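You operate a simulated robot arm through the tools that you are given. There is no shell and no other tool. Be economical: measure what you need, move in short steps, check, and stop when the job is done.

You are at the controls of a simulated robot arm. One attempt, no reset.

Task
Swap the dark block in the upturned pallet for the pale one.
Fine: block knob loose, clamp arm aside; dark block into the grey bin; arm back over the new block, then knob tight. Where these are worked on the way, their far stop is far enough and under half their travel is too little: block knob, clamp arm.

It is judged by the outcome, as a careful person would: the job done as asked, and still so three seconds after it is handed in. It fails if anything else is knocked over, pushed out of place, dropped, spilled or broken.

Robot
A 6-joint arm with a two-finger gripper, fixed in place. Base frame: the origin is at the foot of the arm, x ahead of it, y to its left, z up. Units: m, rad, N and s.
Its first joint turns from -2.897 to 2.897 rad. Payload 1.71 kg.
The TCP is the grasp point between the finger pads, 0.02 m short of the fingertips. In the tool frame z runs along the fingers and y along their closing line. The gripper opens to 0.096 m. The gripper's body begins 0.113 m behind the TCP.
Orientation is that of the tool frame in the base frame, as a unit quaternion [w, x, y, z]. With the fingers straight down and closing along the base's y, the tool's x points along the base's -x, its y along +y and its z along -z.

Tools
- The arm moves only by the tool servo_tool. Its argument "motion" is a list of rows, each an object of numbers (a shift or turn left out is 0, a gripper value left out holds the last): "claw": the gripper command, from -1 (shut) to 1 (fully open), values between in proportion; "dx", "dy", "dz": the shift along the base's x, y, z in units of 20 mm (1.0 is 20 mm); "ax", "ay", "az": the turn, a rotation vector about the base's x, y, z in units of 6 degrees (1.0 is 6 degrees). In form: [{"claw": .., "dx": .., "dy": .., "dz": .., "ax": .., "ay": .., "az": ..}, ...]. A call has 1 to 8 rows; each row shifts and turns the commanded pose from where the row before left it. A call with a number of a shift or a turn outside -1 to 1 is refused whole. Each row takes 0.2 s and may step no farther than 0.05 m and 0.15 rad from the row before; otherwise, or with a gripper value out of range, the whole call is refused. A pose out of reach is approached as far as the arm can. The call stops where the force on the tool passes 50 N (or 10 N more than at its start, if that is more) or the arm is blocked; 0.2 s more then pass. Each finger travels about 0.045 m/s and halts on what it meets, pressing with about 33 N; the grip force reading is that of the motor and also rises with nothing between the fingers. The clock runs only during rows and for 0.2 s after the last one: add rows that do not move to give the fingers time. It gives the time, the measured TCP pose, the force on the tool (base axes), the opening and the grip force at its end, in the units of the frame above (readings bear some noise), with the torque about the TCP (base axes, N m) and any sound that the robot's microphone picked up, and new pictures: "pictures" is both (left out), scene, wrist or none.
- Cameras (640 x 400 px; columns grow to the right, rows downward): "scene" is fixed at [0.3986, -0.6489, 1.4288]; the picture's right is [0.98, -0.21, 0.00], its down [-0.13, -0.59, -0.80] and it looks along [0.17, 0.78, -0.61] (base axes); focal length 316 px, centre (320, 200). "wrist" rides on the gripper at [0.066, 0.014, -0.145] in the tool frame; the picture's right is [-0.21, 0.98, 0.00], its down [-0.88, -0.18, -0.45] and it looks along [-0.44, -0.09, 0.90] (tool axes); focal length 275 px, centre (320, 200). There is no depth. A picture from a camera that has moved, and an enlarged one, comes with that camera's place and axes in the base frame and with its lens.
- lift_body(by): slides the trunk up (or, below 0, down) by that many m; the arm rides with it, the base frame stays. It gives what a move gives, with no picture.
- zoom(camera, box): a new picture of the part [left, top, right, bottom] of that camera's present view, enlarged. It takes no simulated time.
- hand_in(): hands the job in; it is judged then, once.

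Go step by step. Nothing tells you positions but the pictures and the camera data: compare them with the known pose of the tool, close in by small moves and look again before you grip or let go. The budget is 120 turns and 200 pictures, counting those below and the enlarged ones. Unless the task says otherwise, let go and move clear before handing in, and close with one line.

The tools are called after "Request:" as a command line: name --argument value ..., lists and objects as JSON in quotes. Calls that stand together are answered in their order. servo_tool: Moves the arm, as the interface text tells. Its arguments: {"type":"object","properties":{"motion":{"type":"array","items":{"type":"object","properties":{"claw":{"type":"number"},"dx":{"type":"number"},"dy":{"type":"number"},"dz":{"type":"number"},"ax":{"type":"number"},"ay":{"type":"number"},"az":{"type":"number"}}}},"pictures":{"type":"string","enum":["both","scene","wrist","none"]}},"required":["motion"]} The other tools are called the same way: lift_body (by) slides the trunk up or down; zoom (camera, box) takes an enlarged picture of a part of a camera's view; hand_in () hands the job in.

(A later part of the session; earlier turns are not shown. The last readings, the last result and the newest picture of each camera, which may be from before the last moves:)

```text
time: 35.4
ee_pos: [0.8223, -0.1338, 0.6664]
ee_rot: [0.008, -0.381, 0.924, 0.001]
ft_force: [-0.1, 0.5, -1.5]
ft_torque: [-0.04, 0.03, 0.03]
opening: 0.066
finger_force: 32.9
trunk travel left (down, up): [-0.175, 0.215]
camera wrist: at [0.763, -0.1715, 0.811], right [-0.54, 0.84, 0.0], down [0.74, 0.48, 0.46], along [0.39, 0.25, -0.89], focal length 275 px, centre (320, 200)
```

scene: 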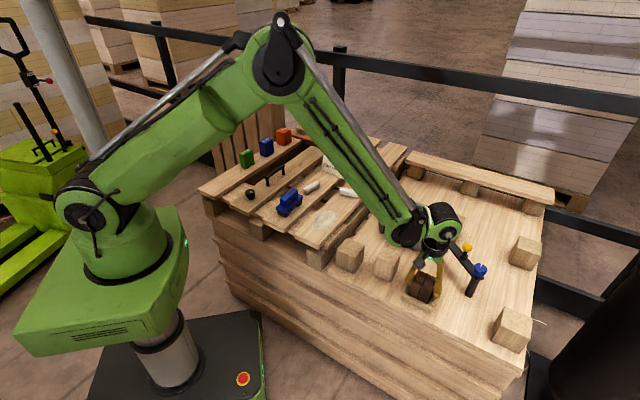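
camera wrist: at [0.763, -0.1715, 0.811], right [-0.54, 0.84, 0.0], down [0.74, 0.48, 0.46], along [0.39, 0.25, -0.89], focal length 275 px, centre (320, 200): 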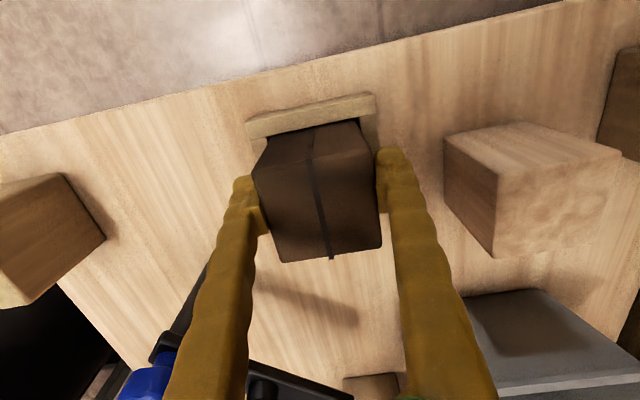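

The block is coming up with the gripper this time. Continuing slowly.

Request:
servo_tool --motion '[{"dz": 0.3}, {"dz": 0.4}, {"dz": 0.5}, {"dz": 0.6}, {"dz": 0.7}, {"dz": 0.7}, {"dz": 0.7}, {"dz": 0.7}]' --pictures "none"

Request:
servo_tool --motion '[{"dz": 0.7}, {"dz": 0.7}, {"dz": 0.7}, {}]'

```text
time: 37.2
ee_pos: [0.8225, -0.1327, 0.7592]
ee_rot: [0.008, -0.382, 0.924, 0.0]
ft_force: [0.4, 0.2, -1.2]
ft_torque: [0.02, -0.01, 0.02]
opening: 0.0656
finger_force: 32.8
trunk travel left (down, up): [-0.175, 0.215]
```

```text
time: 38.2
ee_pos: [0.8224, -0.1324, 0.8003]
ee_rot: [0.008, -0.382, 0.924, 0.001]
ft_force: [-0.4, 0.5, -1.8]
ft_torque: [-0.02, 0.0, 0.04]
opening: 0.0659
finger_force: 33.8
trunk travel left (down, up): [-0.175, 0.215]
camera wrist: at [0.7628, -0.1699, 0.9442], right [-0.54, 0.84, 0.0], down [0.74, 0.48, 0.46], along [0.39, 0.25, -0.89], focal length 275 px, centre (320, 200)
```

scene: 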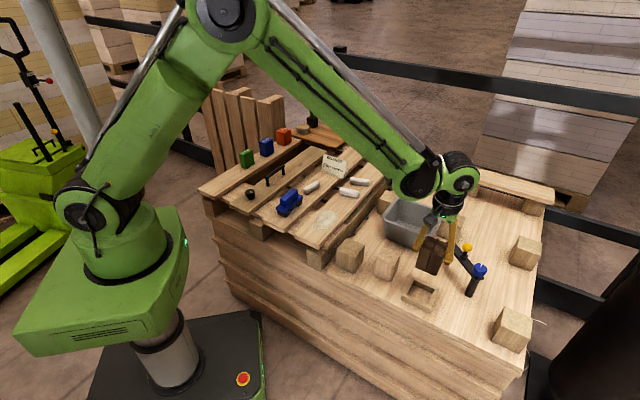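
wrist: 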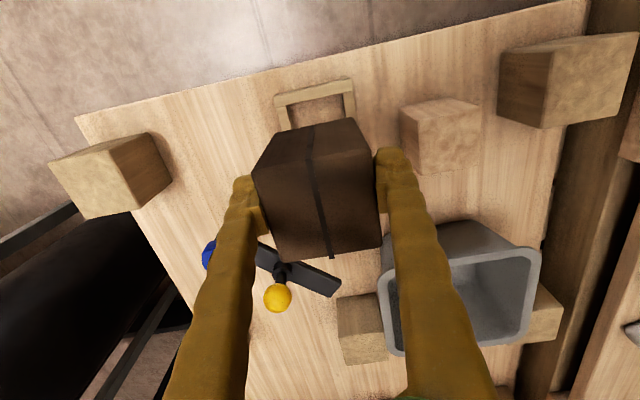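

Dark block is lifted clear. Inspecting nest, held block and bin.

Request:
zoom --camera "scene" --box '[370, 180, 490, 320]'

```text
2.86 times, centred on (430, 250) of scene
camera zoom: at [0.3986, -0.6489, 1.4288], right [0.98, -0.21, 0.0], down [-0.13, -0.59, -0.8], along [0.17, 0.78, -0.61], focal length 904 px, centre (6, 57)
```

zoom: 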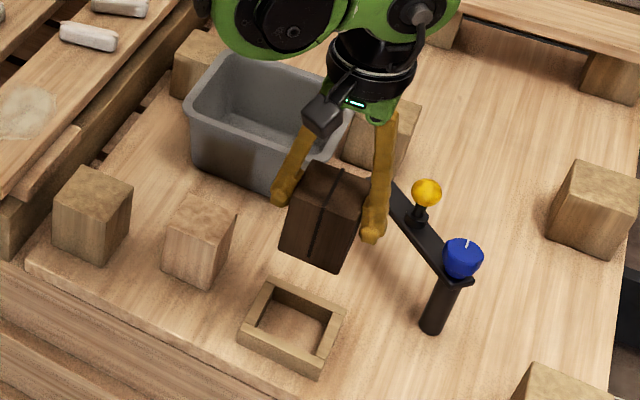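

Bin centre ≈ (0.918, 0.150), rotated 45° like the gripper. Carrying the block there at height.

Request:
servo_tool --motion '[{"dx": 0.2, "dy": 0.5}, {"dx": 0.35, "dy": 1}, {"dx": 0.35, "dy": 1}, {"dx": 0.35, "dy": 1}, {"dx": 0.35, "dy": 1}, {"dx": 0.35, "dy": 1}, {"dx": 0.35, "dy": 1}, {"dx": 0.35, "dy": 1}]' --pictures "none"

Request:
servo_tool --motion '[{"dx": 0.35, "dy": 1}, {"dx": 0.35, "dy": 1}, {"dx": 0.35, "dy": 1}, {"dx": 0.35, "dy": 1}, {"dx": 0.35, "dy": 1}, {"dx": 0.35, "dy": 1}, {"dx": 0.4, "dy": 0.6}, {}]'

```text
time: 40.0
ee_pos: [0.8738, 0.0161, 0.8001]
ee_rot: [0.008, -0.382, 0.924, 0.001]
ft_force: [-0.8, -0.4, -1.0]
ft_torque: [0.02, -0.02, 0.03]
opening: 0.0655
finger_force: 32.6
trunk travel left (down, up): [-0.175, 0.215]
```

```text
time: 41.8
ee_pos: [0.9255, 0.1508, 0.8]
ee_rot: [0.008, -0.382, 0.924, 0.0]
ft_force: [1.0, -0.2, -2.1]
ft_torque: [0.02, -0.04, 0.03]
opening: 0.0654
finger_force: 33.2
trunk travel left (down, up): [-0.175, 0.215]
camera wrist: at [0.8666, 0.1124, 0.9451], right [-0.54, 0.84, 0.0], down [0.74, 0.48, 0.46], along [0.39, 0.25, -0.89], focal length 275 px, centre (320, 200)
```

scene: 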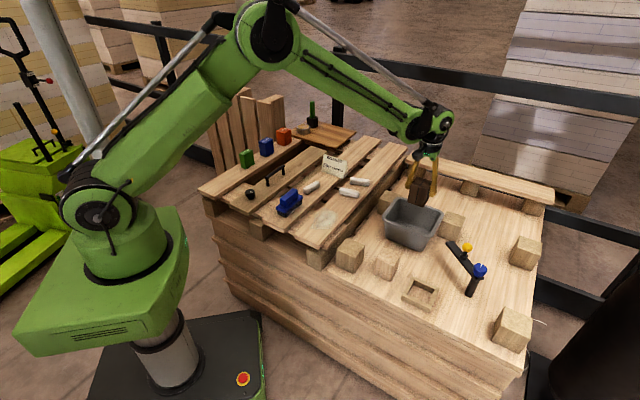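
wrist: 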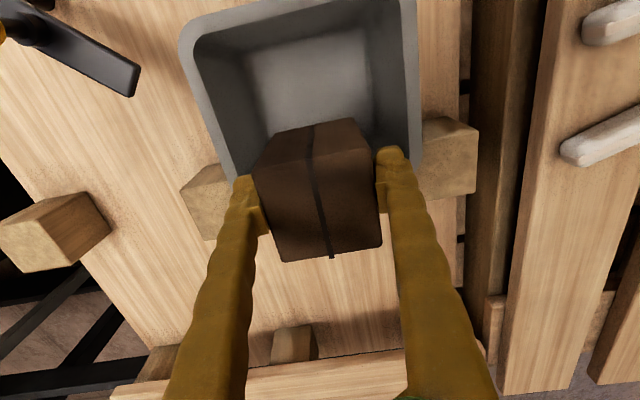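

Refined bin centre ≈ (0.909, 0.127), rim ~0.69. Adjusting and looking again partway down.

Request:
servo_tool --motion '[{"dx": -0.4, "dy": -0.6}, {"dx": -0.4, "dy": -0.6}, {"dz": -0.7}, {"dz": -0.5}, {}]'

Request:
zoom --camera "scene" --box '[370, 150, 470, 260]'

```text
time: 43.0
ee_pos: [0.9078, 0.126, 0.7767]
ee_rot: [0.008, -0.381, 0.924, 0.001]
ft_force: [0.5, 0.3, -1.1]
ft_torque: [0.0, -0.04, 0.01]
opening: 0.0653
finger_force: 33.2
trunk travel left (down, up): [-0.175, 0.215]
camera wrist: at [0.8501, 0.0884, 0.9209], right [-0.55, 0.84, 0.0], down [0.74, 0.48, 0.46], along [0.39, 0.25, -0.89], focal length 275 px, centre (320, 200)
```

scene: 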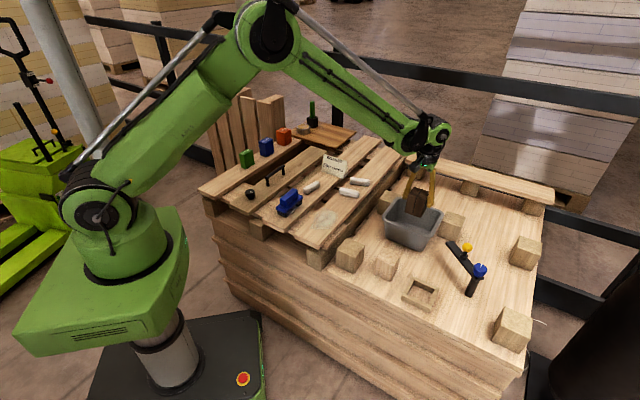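
wrist: 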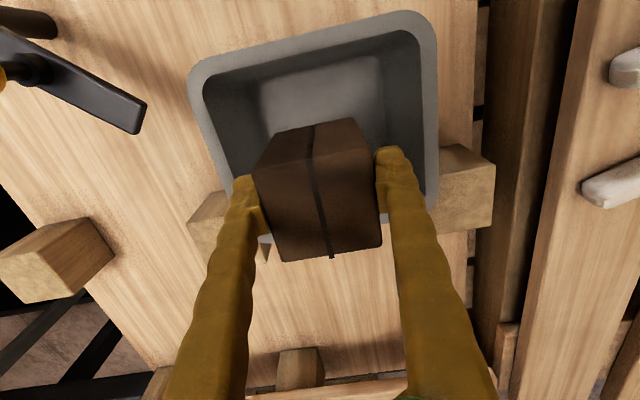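

```text
3.64 times, centred on (420, 205) of scene
camera zoom: at [0.3986, -0.6489, 1.4288], right [0.98, -0.21, 0.0], down [-0.13, -0.59, -0.8], along [0.17, 0.78, -0.61], focal length 1150 px, centre (-44, 182)
```

zoom: 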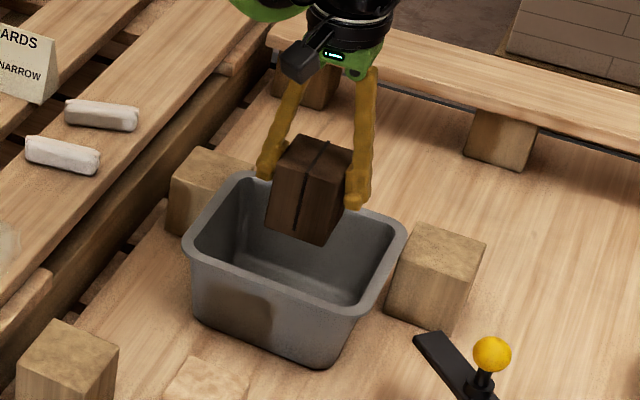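

Centred over the bin. Lowering into it.

Request:
servo_tool --motion '[{"dz": -0.7}, {"dz": -0.7}, {"dz": -0.7}, {"dz": -0.7}, {"dz": -0.7}, {"dz": -0.7}, {"dz": -0.5}, {}]'

Request:
zoom --camera "scene" --box '[370, 150, 470, 260]'

```text
time: 44.8
ee_pos: [0.9091, 0.1255, 0.6828]
ee_rot: [0.008, -0.382, 0.924, 0.001]
ft_force: [0.1, 0.3, -1.9]
ft_torque: [0.0, 0.05, -0.01]
opening: 0.0651
finger_force: 33.1
trunk travel left (down, up): [-0.175, 0.215]
camera wrist: at [0.8507, 0.088, 0.826], right [-0.55, 0.84, 0.0], down [0.74, 0.48, 0.46], along [0.39, 0.25, -0.89], focal length 275 px, centre (320, 200)
```

scene: 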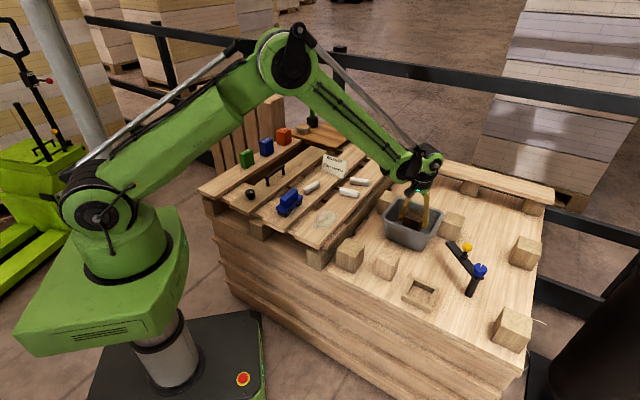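
wrist: 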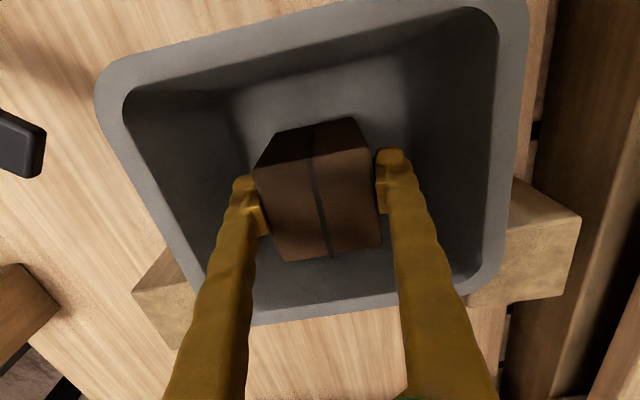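

```text
3.64 times, centred on (420, 205) of scene
camera zoom: at [0.3986, -0.6489, 1.4288], right [0.98, -0.21, 0.0], down [-0.13, -0.59, -0.8], along [0.17, 0.78, -0.61], focal length 1150 px, centre (-44, 182)
```

zoom: 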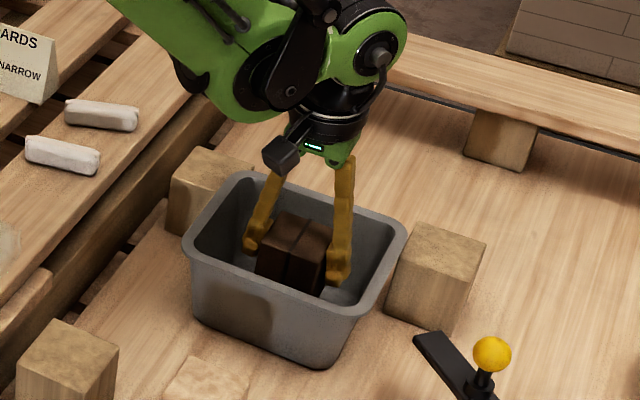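

Inside and centred. Lowering in small steps until it touches the floor.

Request:
servo_tool --motion '[{"dz": -0.2}, {"dz": -0.2}, {"dz": -0.2}, {}]' --pictures "none"

```text
time: 45.8
ee_pos: [0.9075, 0.1258, 0.6712]
ee_rot: [0.008, -0.382, 0.924, 0.001]
ft_force: [0.6, -0.1, -2.4]
ft_torque: [0.0, 0.01, 0.01]
opening: 0.065
finger_force: 33.1
trunk travel left (down, up): [-0.175, 0.215]
```

Request:
servo_tool --motion '[{"dz": -0.15}, {"dz": -0.15}, {"dz": -0.15}, {}]' --pictures "none"

```text
time: 46.8
ee_pos: [0.908, 0.1251, 0.664]
ee_rot: [0.008, -0.381, 0.924, 0.001]
ft_force: [4.0, 2.1, 19.6]
ft_torque: [-0.08, -0.19, 0.01]
opening: 0.065
finger_force: 32.6
trunk travel left (down, up): [-0.175, 0.215]
```

Floor contact (20 N). Releasing and rising.

Request:
servo_tool --motion '[{"claw": 0.75}, {}, {}, {"dz": 0.4}, {"dz": 1}, {"dz": 1}, {"dz": 1}, {"dz": 1}]' --pictures "none"

Request:
servo_tool --motion '[{"dz": 1}, {"dz": 1}, {"dx": -1, "dy": -1}, {"dx": -1, "dy": -1}, {"dx": -1, "dy": -1}, {"dx": -1, "dy": -1}]'

```text
time: 48.6
ee_pos: [0.9084, 0.1241, 0.7489]
ee_rot: [0.009, -0.381, 0.924, 0.001]
ft_force: [-0.1, 0.2, 0.4]
ft_torque: [-0.02, 0.03, 0.02]
opening: 0.0839
finger_force: 0.1
trunk travel left (down, up): [-0.175, 0.215]
```

```text
time: 50.0
ee_pos: [0.8272, 0.0478, 0.7892]
ee_rot: [0.008, -0.383, 0.924, 0.0]
ft_force: [0.0, 0.7, -0.5]
ft_torque: [-0.03, 0.02, 0.05]
opening: 0.0841
finger_force: 0.0
trunk travel left (down, up): [-0.175, 0.215]
camera wrist: at [0.7689, 0.0091, 0.9337], right [-0.54, 0.84, 0.0], down [0.74, 0.48, 0.46], along [0.39, 0.25, -0.89], focal length 275 px, centre (320, 200)
```

scene: 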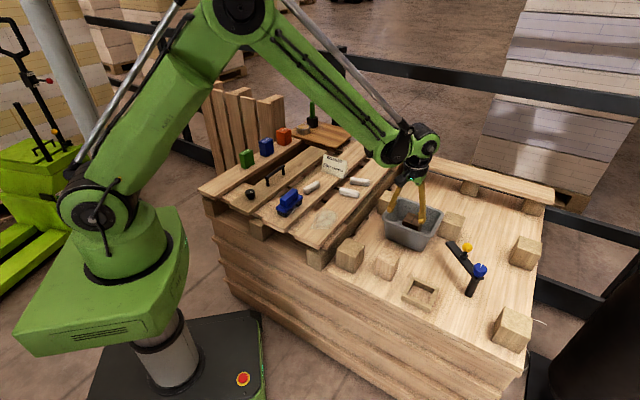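
wrist: 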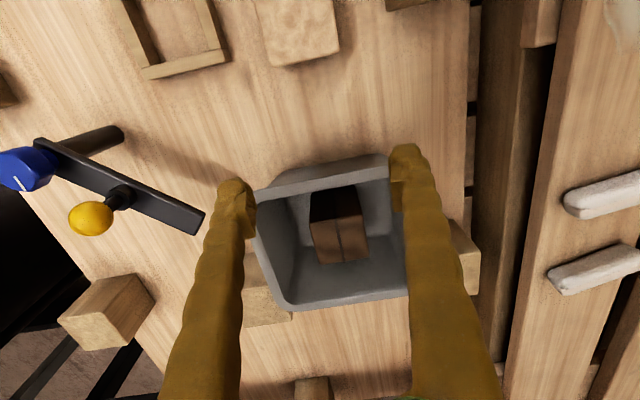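

Dark block is resting in the bin. Next, hover over the pale block and measure.

Request:
servo_tool --motion '[{"claw": 0.95, "dx": -0.9, "dy": -0.9, "dz": 0.5}, {"dx": -0.9, "dy": -0.9}, {"dx": -0.9, "dy": -0.9}, {"dx": -0.9, "dy": -0.8}, {}]'

Request:
zoom --camera "wrist" --box '[200, 60, 440, 210]'

Request:
zoom --camera "scene" --box '[360, 240, 450, 320]'

```text
time: 51.2
ee_pos: [0.7554, -0.0263, 0.8011]
ee_rot: [0.009, -0.382, 0.924, 0.001]
ft_force: [0.5, 0.1, 1.2]
ft_torque: [0.02, -0.01, -0.03]
opening: 0.0936
finger_force: 0.0
trunk travel left (down, up): [-0.175, 0.215]
camera wrist: at [0.6963, -0.0641, 0.9451], right [-0.55, 0.84, 0.0], down [0.74, 0.48, 0.46], along [0.39, 0.25, -0.89], focal length 275 px, centre (320, 200)
```

scene: 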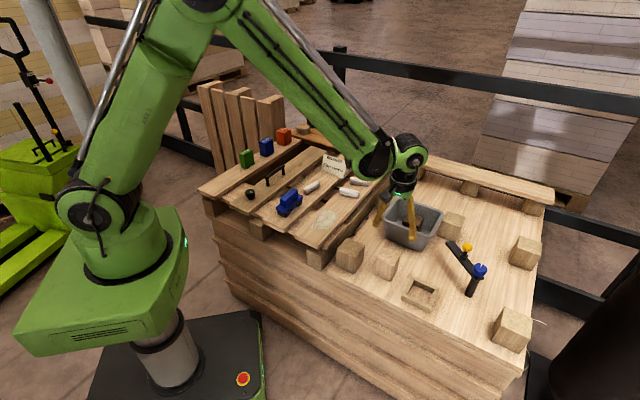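
wrist: 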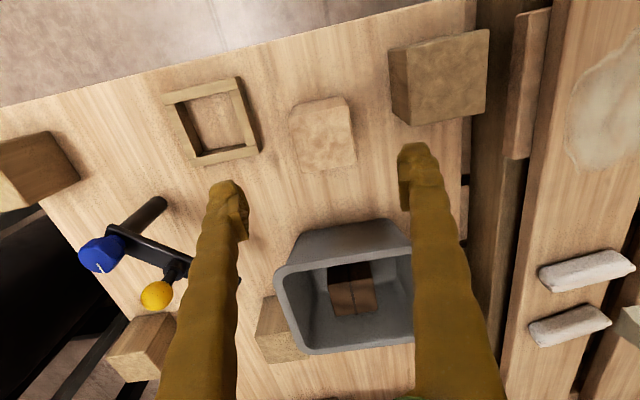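

```text
2.67 times, centred on (320, 135) of wrist
camera zoom: at [0.6963, -0.0641, 0.9451], right [-0.55, 0.84, 0.0], down [0.74, 0.48, 0.46], along [0.39, 0.25, -0.89], focal length 734 px, centre (320, 373)
```

zoom: 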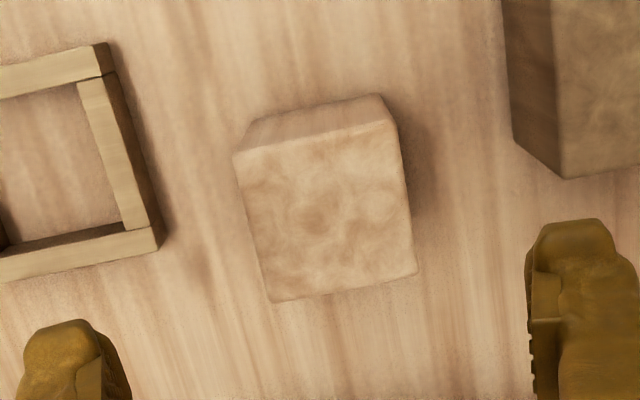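

```text
5.00 times, centred on (405, 280) of scene
camera zoom: at [0.3986, -0.6489, 1.4288], right [0.98, -0.21, 0.0], down [-0.13, -0.59, -0.8], along [0.17, 0.78, -0.61], focal length 1582 px, centre (-105, -200)
```

zoom: 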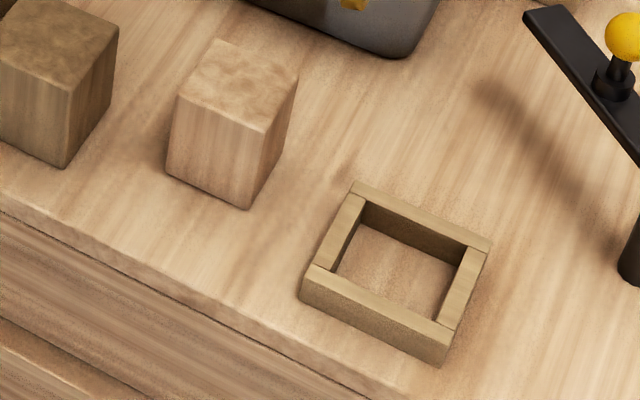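

Pale block centre ≈ (0.757, -0.021), aligned within 2°; the nest centre ≈ (0.8215, -0.131). Descending to grip the pale block at the same height as the dark one.

Request:
servo_tool --motion '[{"dx": 0.05, "dy": 0.22, "dz": -1, "az": 0.3}, {"dz": -1}, {"dz": -1}, {"dz": -1}, {"dz": -1}, {"dz": -1}, {"dz": -1}, {}]'

```text
time: 53.0
ee_pos: [0.758, -0.0181, 0.6596]
ee_rot: [0.008, -0.396, 0.918, 0.0]
ft_force: [-0.6, 0.1, -1.0]
ft_torque: [0.05, 0.0, -0.02]
opening: 0.0938
finger_force: 0.1
trunk travel left (down, up): [-0.175, 0.215]
camera wrist: at [0.7011, -0.0577, 0.8032], right [-0.57, 0.82, 0.0], down [0.73, 0.51, 0.46], along [0.38, 0.26, -0.89], focal length 275 px, centre (320, 200)
```

scene: 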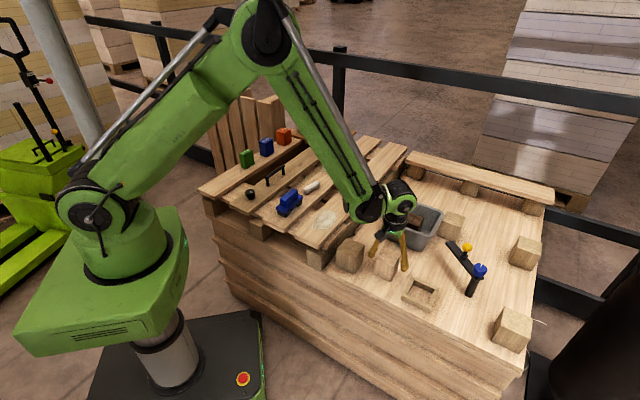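
wrist: 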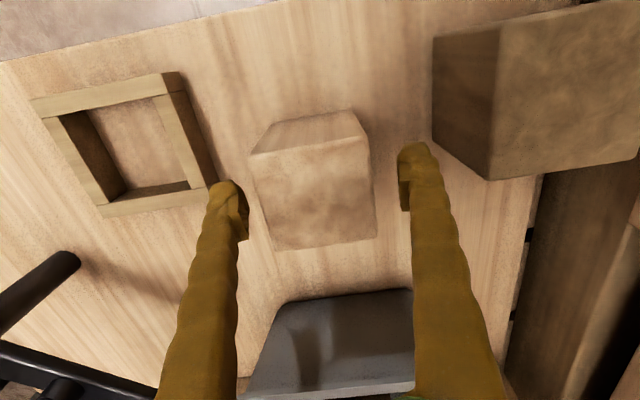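

Slight trim (−3.5°, few mm), then grip.

Request:
servo_tool --motion '[{"dx": -0.05, "dy": -0.15, "az": -0.6}, {}, {"claw": -1}, {}, {}, {}, {}]' --pictures "wrist"

```text
time: 54.6
ee_pos: [0.7562, -0.0213, 0.6594]
ee_rot: [0.009, -0.367, 0.93, 0.001]
ft_force: [0.2, -0.3, 0.7]
ft_torque: [-0.01, -0.04, 0.02]
opening: 0.0653
finger_force: 33.2
trunk travel left (down, up): [-0.175, 0.215]
camera wrist: at [0.697, -0.0574, 0.8036], right [-0.52, 0.86, 0.0], down [0.76, 0.46, 0.46], along [0.39, 0.24, -0.89], focal length 275 px, centre (320, 200)
```

wrist: 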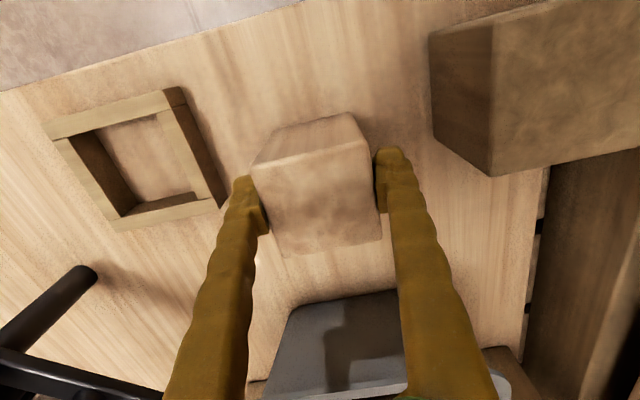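

Gripped at 65 mm, same as the dark one was. Lifting slowly.

Request:
servo_tool --motion '[{"dz": 0.15}, {"dz": 0.2}, {"dz": 0.3}, {"dz": 0.5}, {"dz": 0.7}, {"dz": 0.7}, {"dz": 0.7}, {"dz": 0.7}]' --pictures "none"

Request:
servo_tool --motion '[{"dx": 0.4, "dy": -0.7}, {"dx": 0.4, "dy": -0.7}, {"dx": 0.4, "dy": -0.7}, {"dx": 0.4, "dy": -0.7}, {"dx": 0.4, "dy": -0.7}, {"dx": 0.4, "dy": -0.7}, {"dx": 0.45, "dy": -0.7, "az": 0.25}, {"dx": 0.4, "dy": -0.65}]'

Request:
zoom --camera "scene" --box '[370, 220, 490, 320]'

```text
time: 56.4
ee_pos: [0.7563, -0.0227, 0.7408]
ee_rot: [0.008, -0.367, 0.93, 0.0]
ft_force: [-0.2, 0.2, -2.5]
ft_torque: [0.0, -0.03, 0.0]
opening: 0.0655
finger_force: 32.8
trunk travel left (down, up): [-0.175, 0.215]
```

```text
time: 58.2
ee_pos: [0.8227, -0.1352, 0.7386]
ee_rot: [0.008, -0.38, 0.925, 0.001]
ft_force: [1.0, -0.4, -0.5]
ft_torque: [-0.04, -0.01, 0.0]
opening: 0.065
finger_force: 32.8
trunk travel left (down, up): [-0.175, 0.215]
camera wrist: at [0.7645, -0.172, 0.8829], right [-0.54, 0.84, 0.0], down [0.75, 0.48, 0.46], along [0.39, 0.25, -0.89], focal length 275 px, centre (320, 200)
```

scene: 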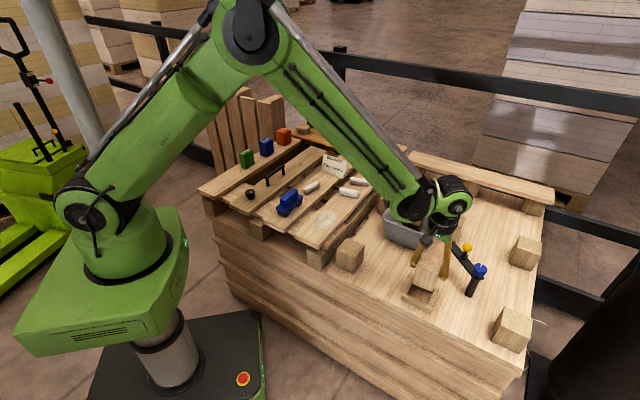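
wrist: 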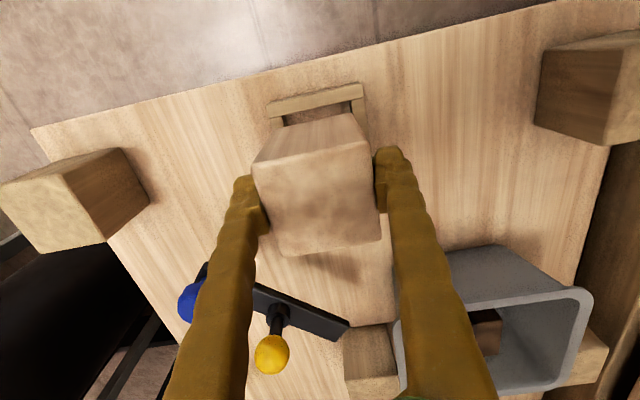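

```text
4.00 times, centred on (430, 270) of scene
camera zoom: at [0.3986, -0.6489, 1.4288], right [0.98, -0.21, 0.0], down [-0.13, -0.59, -0.8], along [0.17, 0.78, -0.61], focal length 1266 px, centre (-120, -80)
```

zoom: 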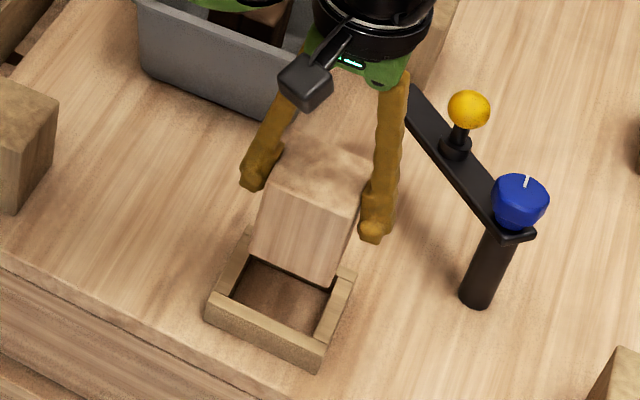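

Aligning to (0.8215, -0.132) and lowering partway for a check.

Request:
servo_tool --motion '[{"dx": -0.05, "dy": 0.13, "dz": -0.5}, {"dz": -0.5}, {"dz": -0.5}, {}]'

Request:
zoom --camera "scene" --box '[380, 250, 470, 320]'

Request:
zoom --camera "wrist" --box '[220, 60, 420, 200]'

```text
time: 59.2
ee_pos: [0.8197, -0.1316, 0.7085]
ee_rot: [0.008, -0.38, 0.925, 0.0]
ft_force: [-0.3, 0.7, -1.9]
ft_torque: [0.01, 0.02, 0.02]
opening: 0.0645
finger_force: 33.1
trunk travel left (down, up): [-0.175, 0.215]
camera wrist: at [0.7618, -0.17, 0.8525], right [-0.54, 0.84, 0.0], down [0.75, 0.48, 0.46], along [0.39, 0.25, -0.89], focal length 275 px, centre (320, 200)
```

scene: 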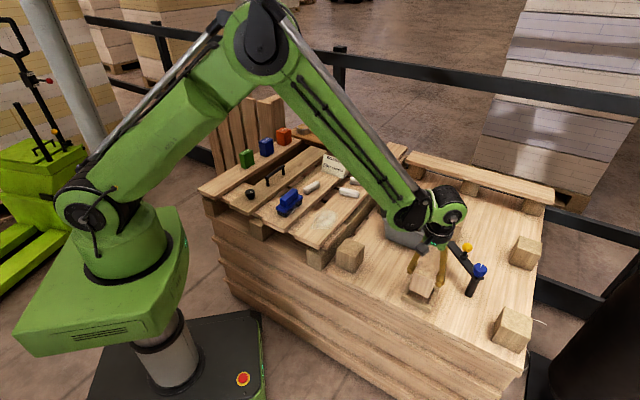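
wrist: 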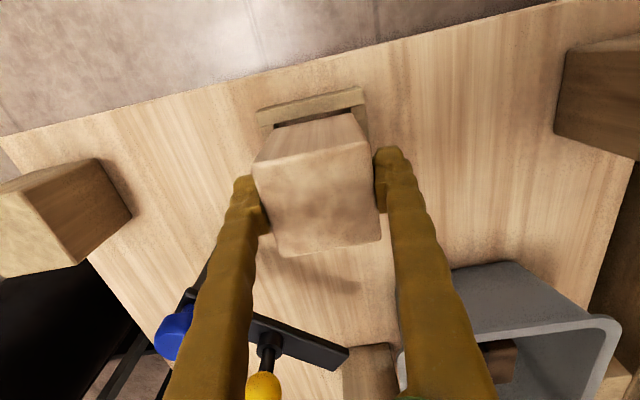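

```text
5.71 times, centred on (425, 285) of scene
camera zoom: at [0.3986, -0.6489, 1.4288], right [0.98, -0.21, 0.0], down [-0.13, -0.59, -0.8], along [0.17, 0.78, -0.61], focal length 1808 px, centre (-280, -286)
```

zoom: 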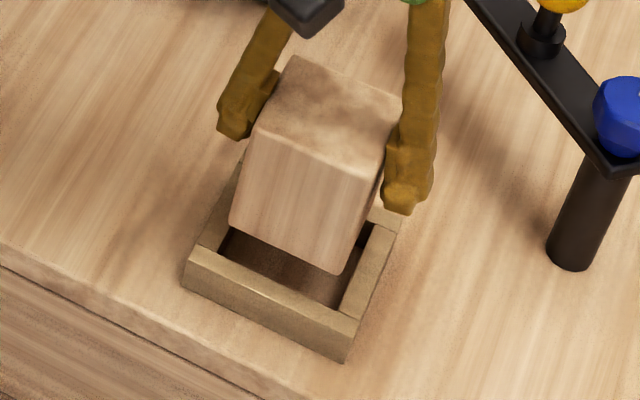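

```text
2.86 times, centred on (320, 130) of wrist
camera zoom: at [0.7618, -0.17, 0.8525], right [-0.54, 0.84, 0.0], down [0.75, 0.48, 0.46], along [0.39, 0.25, -0.89], focal length 786 px, centre (320, 400)
```

zoom: 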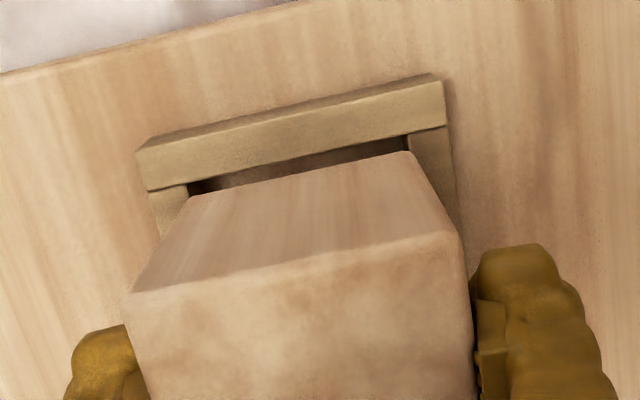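

Alignment looks close; a ~2 mm trim toward the dark block's former spot, then lowering gently.

Request:
servo_tool --motion '[{"dx": 0.1, "dy": -0.07, "dz": -0.2}, {"dz": -0.3}, {"dz": -0.3}, {"dz": -0.2}, {"dz": -0.2}, {}]' --pictures "wrist"

Request:
zoom --camera "scene" --box '[380, 250, 470, 320]'

```text
time: 60.6
ee_pos: [0.8229, -0.1332, 0.6839]
ee_rot: [0.008, -0.379, 0.925, 0.0]
ft_force: [-0.1, 1.0, -2.0]
ft_torque: [0.03, 0.06, 0.0]
opening: 0.065
finger_force: 33.1
trunk travel left (down, up): [-0.175, 0.215]
camera wrist: at [0.7646, -0.1693, 0.8283], right [-0.54, 0.84, 0.0], down [0.75, 0.48, 0.46], along [0.39, 0.25, -0.89], focal length 275 px, centre (320, 200)
```

wrist: 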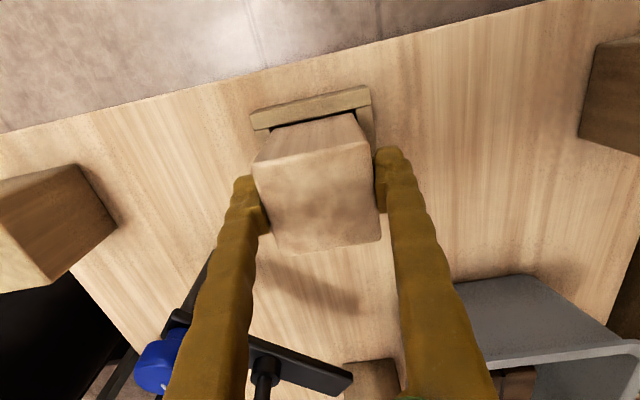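

```text
5.71 times, centred on (425, 285) of scene
camera zoom: at [0.3986, -0.6489, 1.4288], right [0.98, -0.21, 0.0], down [-0.13, -0.59, -0.8], along [0.17, 0.78, -0.61], focal length 1808 px, centre (-280, -286)
```

zoom: 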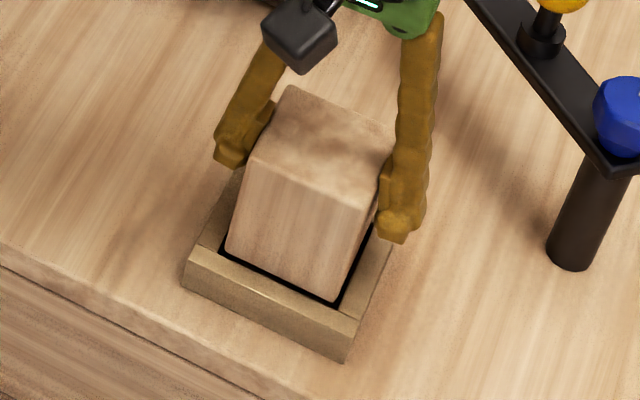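

It's entering the nest cleanly. Continuing down gently.

Request:
servo_tool --motion '[{"dz": -0.2}, {"dz": -0.2}, {"dz": -0.2}, {"dz": -0.2}, {"dz": -0.15}, {}]' --pictures "wrist"

Request:
zoom --camera "scene" --box '[380, 250, 470, 320]'

```text
time: 62.0
ee_pos: [0.8231, -0.1327, 0.665]
ee_rot: [0.008, -0.379, 0.925, 0.0]
ft_force: [1.8, 2.4, 0.0]
ft_torque: [0.02, -0.12, 0.1]
opening: 0.0649
finger_force: 33.1
trunk travel left (down, up): [-0.175, 0.215]
camera wrist: at [0.7645, -0.1708, 0.809], right [-0.54, 0.84, 0.0], down [0.75, 0.48, 0.46], along [0.39, 0.25, -0.89], focal length 275 px, centre (320, 200)
```

wrist: 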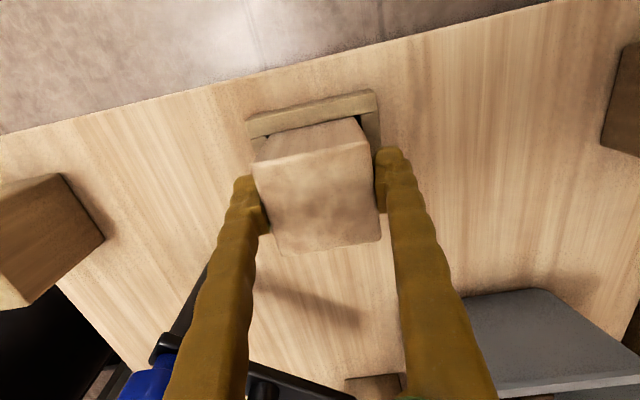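

```text
5.71 times, centred on (425, 285) of scene
camera zoom: at [0.3986, -0.6489, 1.4288], right [0.98, -0.21, 0.0], down [-0.13, -0.59, -0.8], along [0.17, 0.78, -0.61], focal length 1808 px, centre (-280, -286)
```

zoom: 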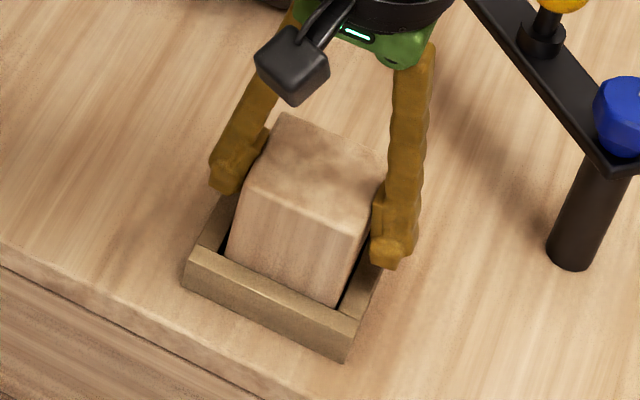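

Request:
servo_tool --motion '[{"dz": -0.1}, {"dz": -0.1}, {"dz": -0.1}, {}]' --pictures "none"

```text
time: 63.0
ee_pos: [0.8218, -0.1334, 0.6604]
ee_rot: [0.008, -0.379, 0.925, 0.001]
ft_force: [4.4, 4.5, 16.1]
ft_torque: [-0.14, 0.17, 0.31]
opening: 0.0648
finger_force: 33.6
trunk travel left (down, up): [-0.175, 0.215]
```

Seated at pick height (0.660) with 16 N contact. Releasing and rising.

Request:
servo_tool --motion '[{"claw": 0.8}, {}, {}, {"dz": 0.4}, {"dz": 0.8}, {"dz": 1}, {"dz": 1}, {"dz": 1}]' --pictures "none"

Request:
servo_tool --motion '[{"dz": 1}, {"dz": 1}, {"dz": 1}]'

Request:
zoom --camera "scene" --box '[380, 230, 500, 320]'

```text
time: 64.8
ee_pos: [0.8228, -0.1317, 0.7458]
ee_rot: [0.008, -0.38, 0.925, 0.001]
ft_force: [0.5, -0.5, -0.5]
ft_torque: [0.01, 0.05, 0.02]
opening: 0.0866
finger_force: 0.1
trunk travel left (down, up): [-0.175, 0.215]
```

```text
time: 65.6
ee_pos: [0.8199, -0.1312, 0.8054]
ee_rot: [0.008, -0.379, 0.925, 0.001]
ft_force: [0.3, -0.3, 0.4]
ft_torque: [-0.03, -0.01, 0.0]
opening: 0.0863
finger_force: 0.1
trunk travel left (down, up): [-0.175, 0.215]
camera wrist: at [0.7617, -0.1697, 0.949], right [-0.54, 0.84, 0.0], down [0.75, 0.48, 0.46], along [0.39, 0.25, -0.89], focal length 275 px, centre (320, 200)
```

scene: 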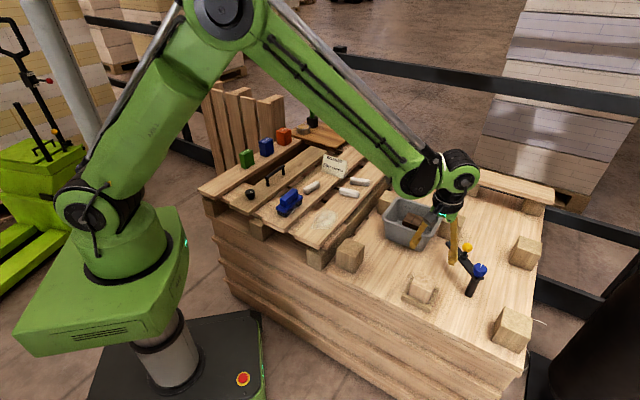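
wrist: 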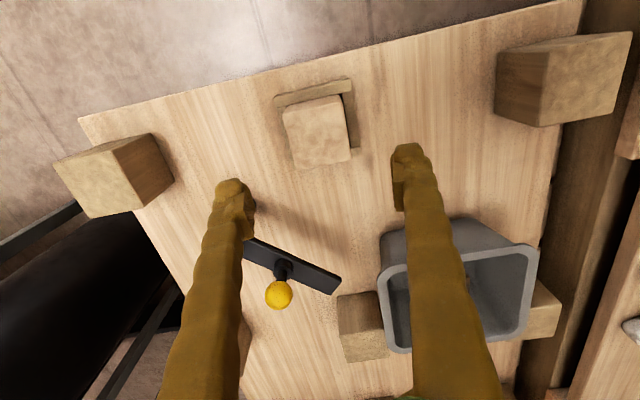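

```text
4.44 times, centred on (440, 275) of scene
camera zoom: at [0.3986, -0.6489, 1.4288], right [0.98, -0.21, 0.0], down [-0.13, -0.59, -0.8], along [0.17, 0.78, -0.61], focal length 1406 px, centre (-213, -133)
```

zoom: 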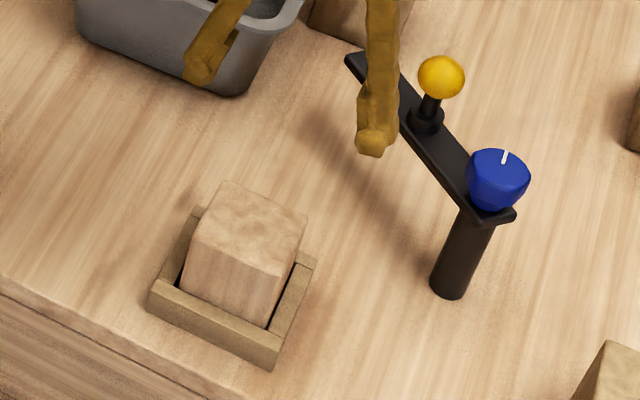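

Pale block sits squarely in the nest. Returning to the yellow ball to swing the arm back.

Request:
servo_tool --motion '[{"dx": 1, "dy": 0.3, "dz": 0.5, "az": 0.9, "claw": 0.2}, {"dx": 1, "dy": 0.3, "dz": 0.5, "az": 0.9}, {"dx": 1, "dy": 0.3, "az": 0.9}, {"dx": 1, "dy": 0.3, "az": 0.9}, {"dx": 1, "dy": 0.3, "az": 0.9}, {"dx": 1, "dy": 0.3, "az": 0.9}, {"dx": 1, "dy": 0.3, "az": 0.9}, {"dx": 0.6, "dy": 0.3, "az": 0.4}]' --pictures "wrist"

```text
time: 67.4
ee_pos: [0.9751, -0.0865, 0.8242]
ee_rot: [0.008, -0.675, 0.737, 0.004]
ft_force: [0.5, -0.2, -0.7]
ft_torque: [0.02, 0.04, 0.05]
opening: 0.058
finger_force: 0.1
trunk travel left (down, up): [-0.175, 0.215]
camera wrist: at [0.9541, -0.1524, 0.9674], right [-0.96, 0.29, 0.0], down [0.26, 0.85, 0.46], along [0.14, 0.44, -0.89], focal length 275 px, centre (320, 200)
```

wrist: 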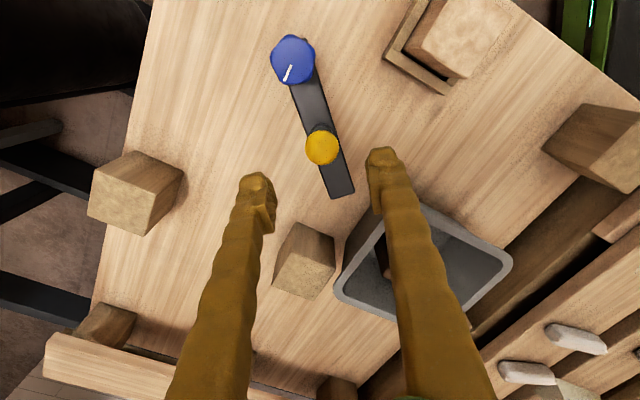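

Ball at ≈(0.9735, -0.087). Descending and gripping.

Request:
servo_tool --motion '[{"dx": -0.08, "dy": 0.08, "dz": -1}, {"dz": -1}, {"dz": -1}, {"dz": -1}, {"dz": -0.4}, {"claw": -1}, {}, {}]' --pictures "wrist"

```text
time: 69.2
ee_pos: [0.9731, -0.0846, 0.7347]
ee_rot: [0.008, -0.674, 0.739, 0.004]
ft_force: [-0.7, 0.3, -2.6]
ft_torque: [0.0, 0.01, -0.06]
opening: 0.0263
finger_force: 30.2
trunk travel left (down, up): [-0.175, 0.215]
camera wrist: at [0.9517, -0.1505, 0.8786], right [-0.96, 0.29, 0.0], down [0.26, 0.85, 0.46], along [0.14, 0.44, -0.89], focal length 275 px, centre (320, 200)
```

wrist: 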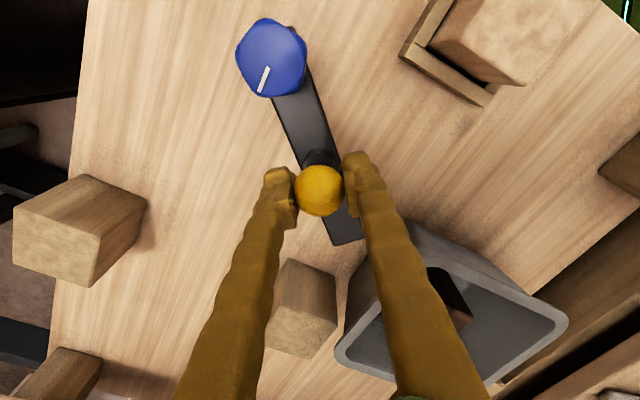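

Gripped. Swinging the arm back along the reverse arc.

Request:
servo_tool --motion '[{"dx": -0.377, "dy": -0.04, "az": 1}, {"dx": -0.371, "dy": -0.079, "az": 1}, {"dx": -0.36, "dy": -0.117, "az": 1}, {"dx": -0.346, "dy": -0.154, "az": 1}, {"dx": -0.328, "dy": -0.19, "az": 1}]' --pictures "none"

Request:
servo_tool --motion '[{"dx": -0.307, "dy": -0.223, "az": 1}, {"dx": -0.282, "dy": -0.254, "az": 1}, {"dx": -0.254, "dy": -0.282, "az": 1}, {"dx": -0.223, "dy": -0.307, "az": 1}]'

```text
time: 70.4
ee_pos: [0.9384, -0.0945, 0.735]
ee_rot: [-0.007, 0.843, -0.538, -0.007]
ft_force: [-8.3, 5.7, -16.7]
ft_torque: [-0.12, -0.09, -0.21]
opening: 0.0265
finger_force: 34.7
trunk travel left (down, up): [-0.175, 0.215]
```

```text
time: 71.4
ee_pos: [0.9153, -0.1163, 0.7354]
ee_rot: [-0.006, 0.936, -0.352, -0.007]
ft_force: [12.5, -8.6, -16.9]
ft_torque: [-0.12, -0.14, -0.02]
opening: 0.0263
finger_force: 35.3
trunk travel left (down, up): [-0.175, 0.215]
camera wrist: at [0.9575, -0.172, 0.8789], right [-0.8, -0.6, 0.0], down [-0.53, 0.71, 0.46], along [-0.28, 0.37, -0.89], focal length 275 px, centre (320, 200)
```

scene: 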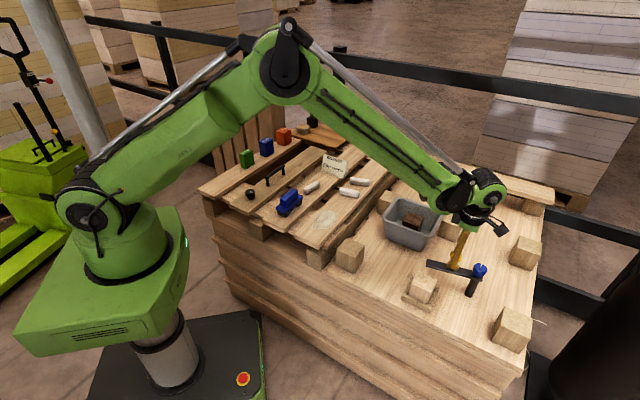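
wrist: 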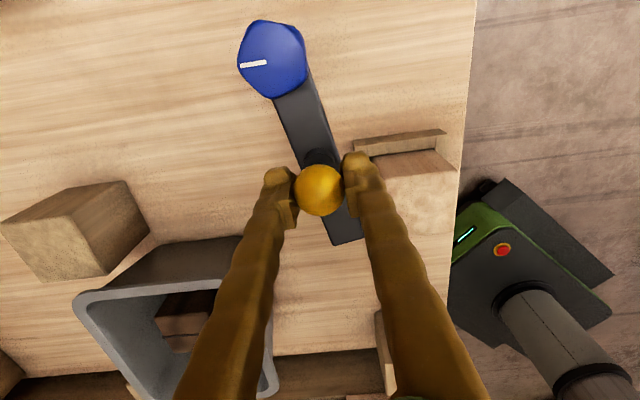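

Request:
zoom --camera "scene" --box '[390, 240, 500, 310]'

```text
5.71 times, centred on (445, 275) of scene
camera zoom: at [0.3986, -0.6489, 1.4288], right [0.98, -0.21, 0.0], down [-0.13, -0.59, -0.8], along [0.17, 0.78, -0.61], focal length 1808 px, centre (-394, -229)
```

zoom: 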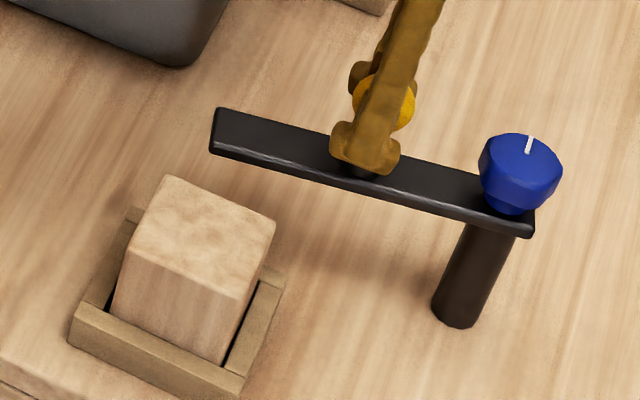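

The arm rides above block height; continuing in small steps while watching force.

Request:
servo_tool --motion '[{"dx": -0.15, "dy": -0.36, "dz": -0.04, "az": 1}, {"dx": -0.154, "dy": -0.346, "az": 1}]' --pictures "none"

Request:
servo_tool --motion '[{"dx": -0.117, "dy": -0.36, "az": 1}, {"dx": -0.04, "dy": -0.2, "az": 0.5}]' --pictures "wrist"

Request:
zoom --camera "scene" --box '[390, 240, 500, 310]'

```text
time: 72.0
ee_pos: [0.9085, -0.1292, 0.735]
ee_rot: [-0.005, 0.968, -0.252, -0.008]
ft_force: [4.6, 0.8, -4.2]
ft_torque: [0.42, 0.74, 0.17]
opening: 0.0261
finger_force: 35.5
trunk travel left (down, up): [-0.175, 0.215]
```

```text
time: 72.6
ee_pos: [0.9055, -0.1409, 0.7353]
ee_rot: [-0.005, 0.985, -0.175, -0.008]
ft_force: [0.6, 5.1, -0.9]
ft_torque: [0.14, 0.26, 0.27]
opening: 0.0263
finger_force: 35.3
trunk travel left (down, up): [-0.175, 0.215]
camera wrist: at [0.9642, -0.1782, 0.879], right [-0.53, -0.85, 0.0], down [-0.75, 0.47, 0.46], along [-0.39, 0.25, -0.89], focal length 275 px, centre (320, 200)
```

wrist: 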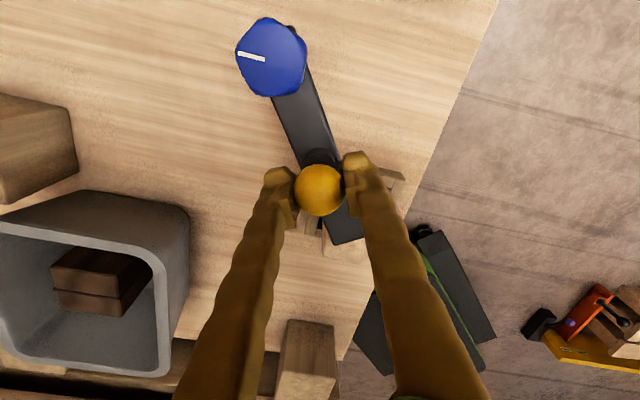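

```text
5.71 times, centred on (445, 275) of scene
camera zoom: at [0.3986, -0.6489, 1.4288], right [0.98, -0.21, 0.0], down [-0.13, -0.59, -0.8], along [0.17, 0.78, -0.61], focal length 1808 px, centre (-394, -229)
```

zoom: 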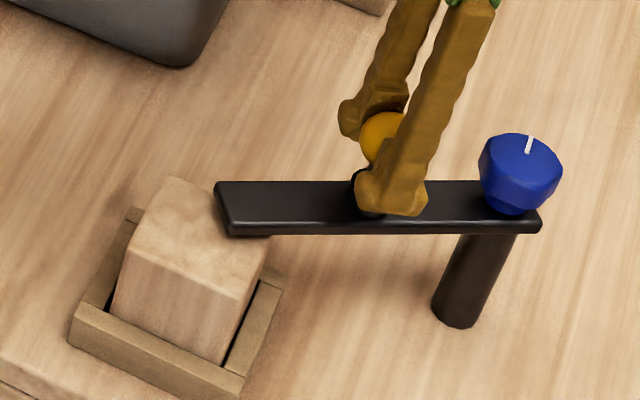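

The arm is over the block, about 2° short of where it began. Nudging to its stop.

Request:
servo_tool --motion '[{"dx": -0.02, "dy": -0.12, "az": 0.3}, {"dy": -0.1, "az": 0.2}, {}]' --pictures "none"

Request:
zoom --camera "scene" --box '[390, 240, 500, 310]'

```text
time: 73.4
ee_pos: [0.9044, -0.144, 0.7369]
ee_rot: [-0.004, 0.989, -0.149, -0.009]
ft_force: [-20.2, 18.4, -0.9]
ft_torque: [0.1, 0.28, 0.03]
opening: 0.0261
finger_force: 34.9
trunk travel left (down, up): [-0.175, 0.215]
```

```text
5.71 times, centred on (445, 275) of scene
camera zoom: at [0.3986, -0.6489, 1.4288], right [0.98, -0.21, 0.0], down [-0.13, -0.59, -0.8], along [0.17, 0.78, -0.61], focal length 1808 px, centre (-394, -229)
```

zoom: 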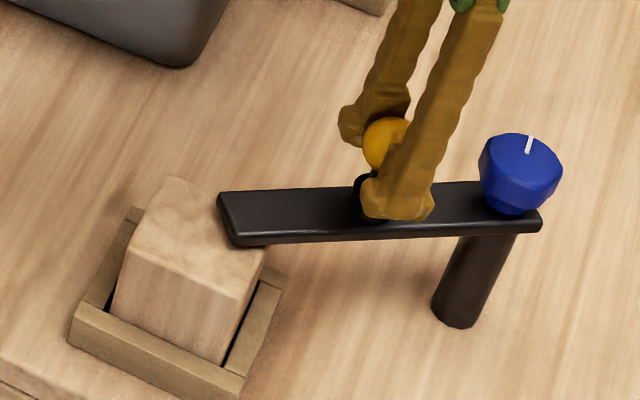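

Arm is back at its stop over the pale block. Releasing and moving over the blue knob with yaw ~111°.

Request:
servo_tool --motion '[{"claw": 0.2}, {}, {}, {"dz": 1}, {"dz": 1}, {"dz": 1}, {"dz": 1}]' --pictures "none"

Request:
servo_tool --motion '[{"dx": 0.5, "dy": -0.1, "az": -1}, {"dx": 0.5, "dy": -0.1, "az": -1}, {"dx": 0.5, "dy": -0.1, "az": -1}, {"dx": 0.5, "dy": -0.1, "az": -1}, {"dx": 0.5, "dy": -0.1, "az": -1}, {"dx": 0.5, "dy": -0.1, "az": -1}, {"dx": 0.5, "az": -1}, {"dx": 0.1, "az": -1}]'

```text
time: 75.0
ee_pos: [0.9075, -0.1439, 0.8152]
ee_rot: [-0.004, 0.989, -0.15, -0.008]
ft_force: [-0.3, -1.1, 0.6]
ft_torque: [0.0, 0.07, 0.0]
opening: 0.0575
finger_force: 0.1
trunk travel left (down, up): [-0.175, 0.215]
```

```text
time: 76.8
ee_pos: [0.9807, -0.1568, 0.816]
ee_rot: [-0.006, 0.842, -0.54, -0.005]
ft_force: [-0.4, 0.3, 1.3]
ft_torque: [-0.01, 0.04, 0.0]
opening: 0.0576
finger_force: 0.1
trunk travel left (down, up): [-0.175, 0.215]
camera wrist: at [0.9947, -0.2253, 0.9586], right [-0.97, -0.22, 0.0], down [-0.2, 0.87, 0.46], along [-0.1, 0.45, -0.89], focal length 275 px, centre (320, 200)
```

scene: 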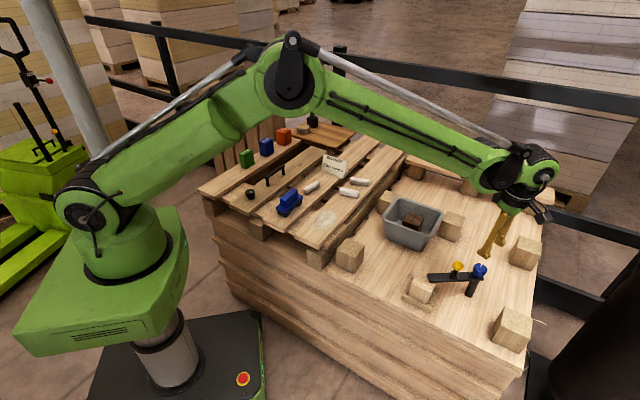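
wrist: 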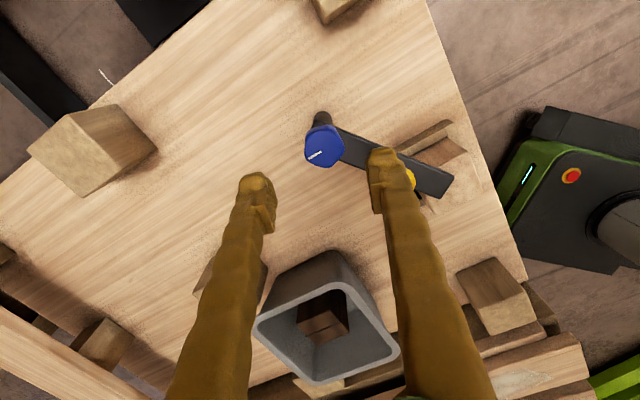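

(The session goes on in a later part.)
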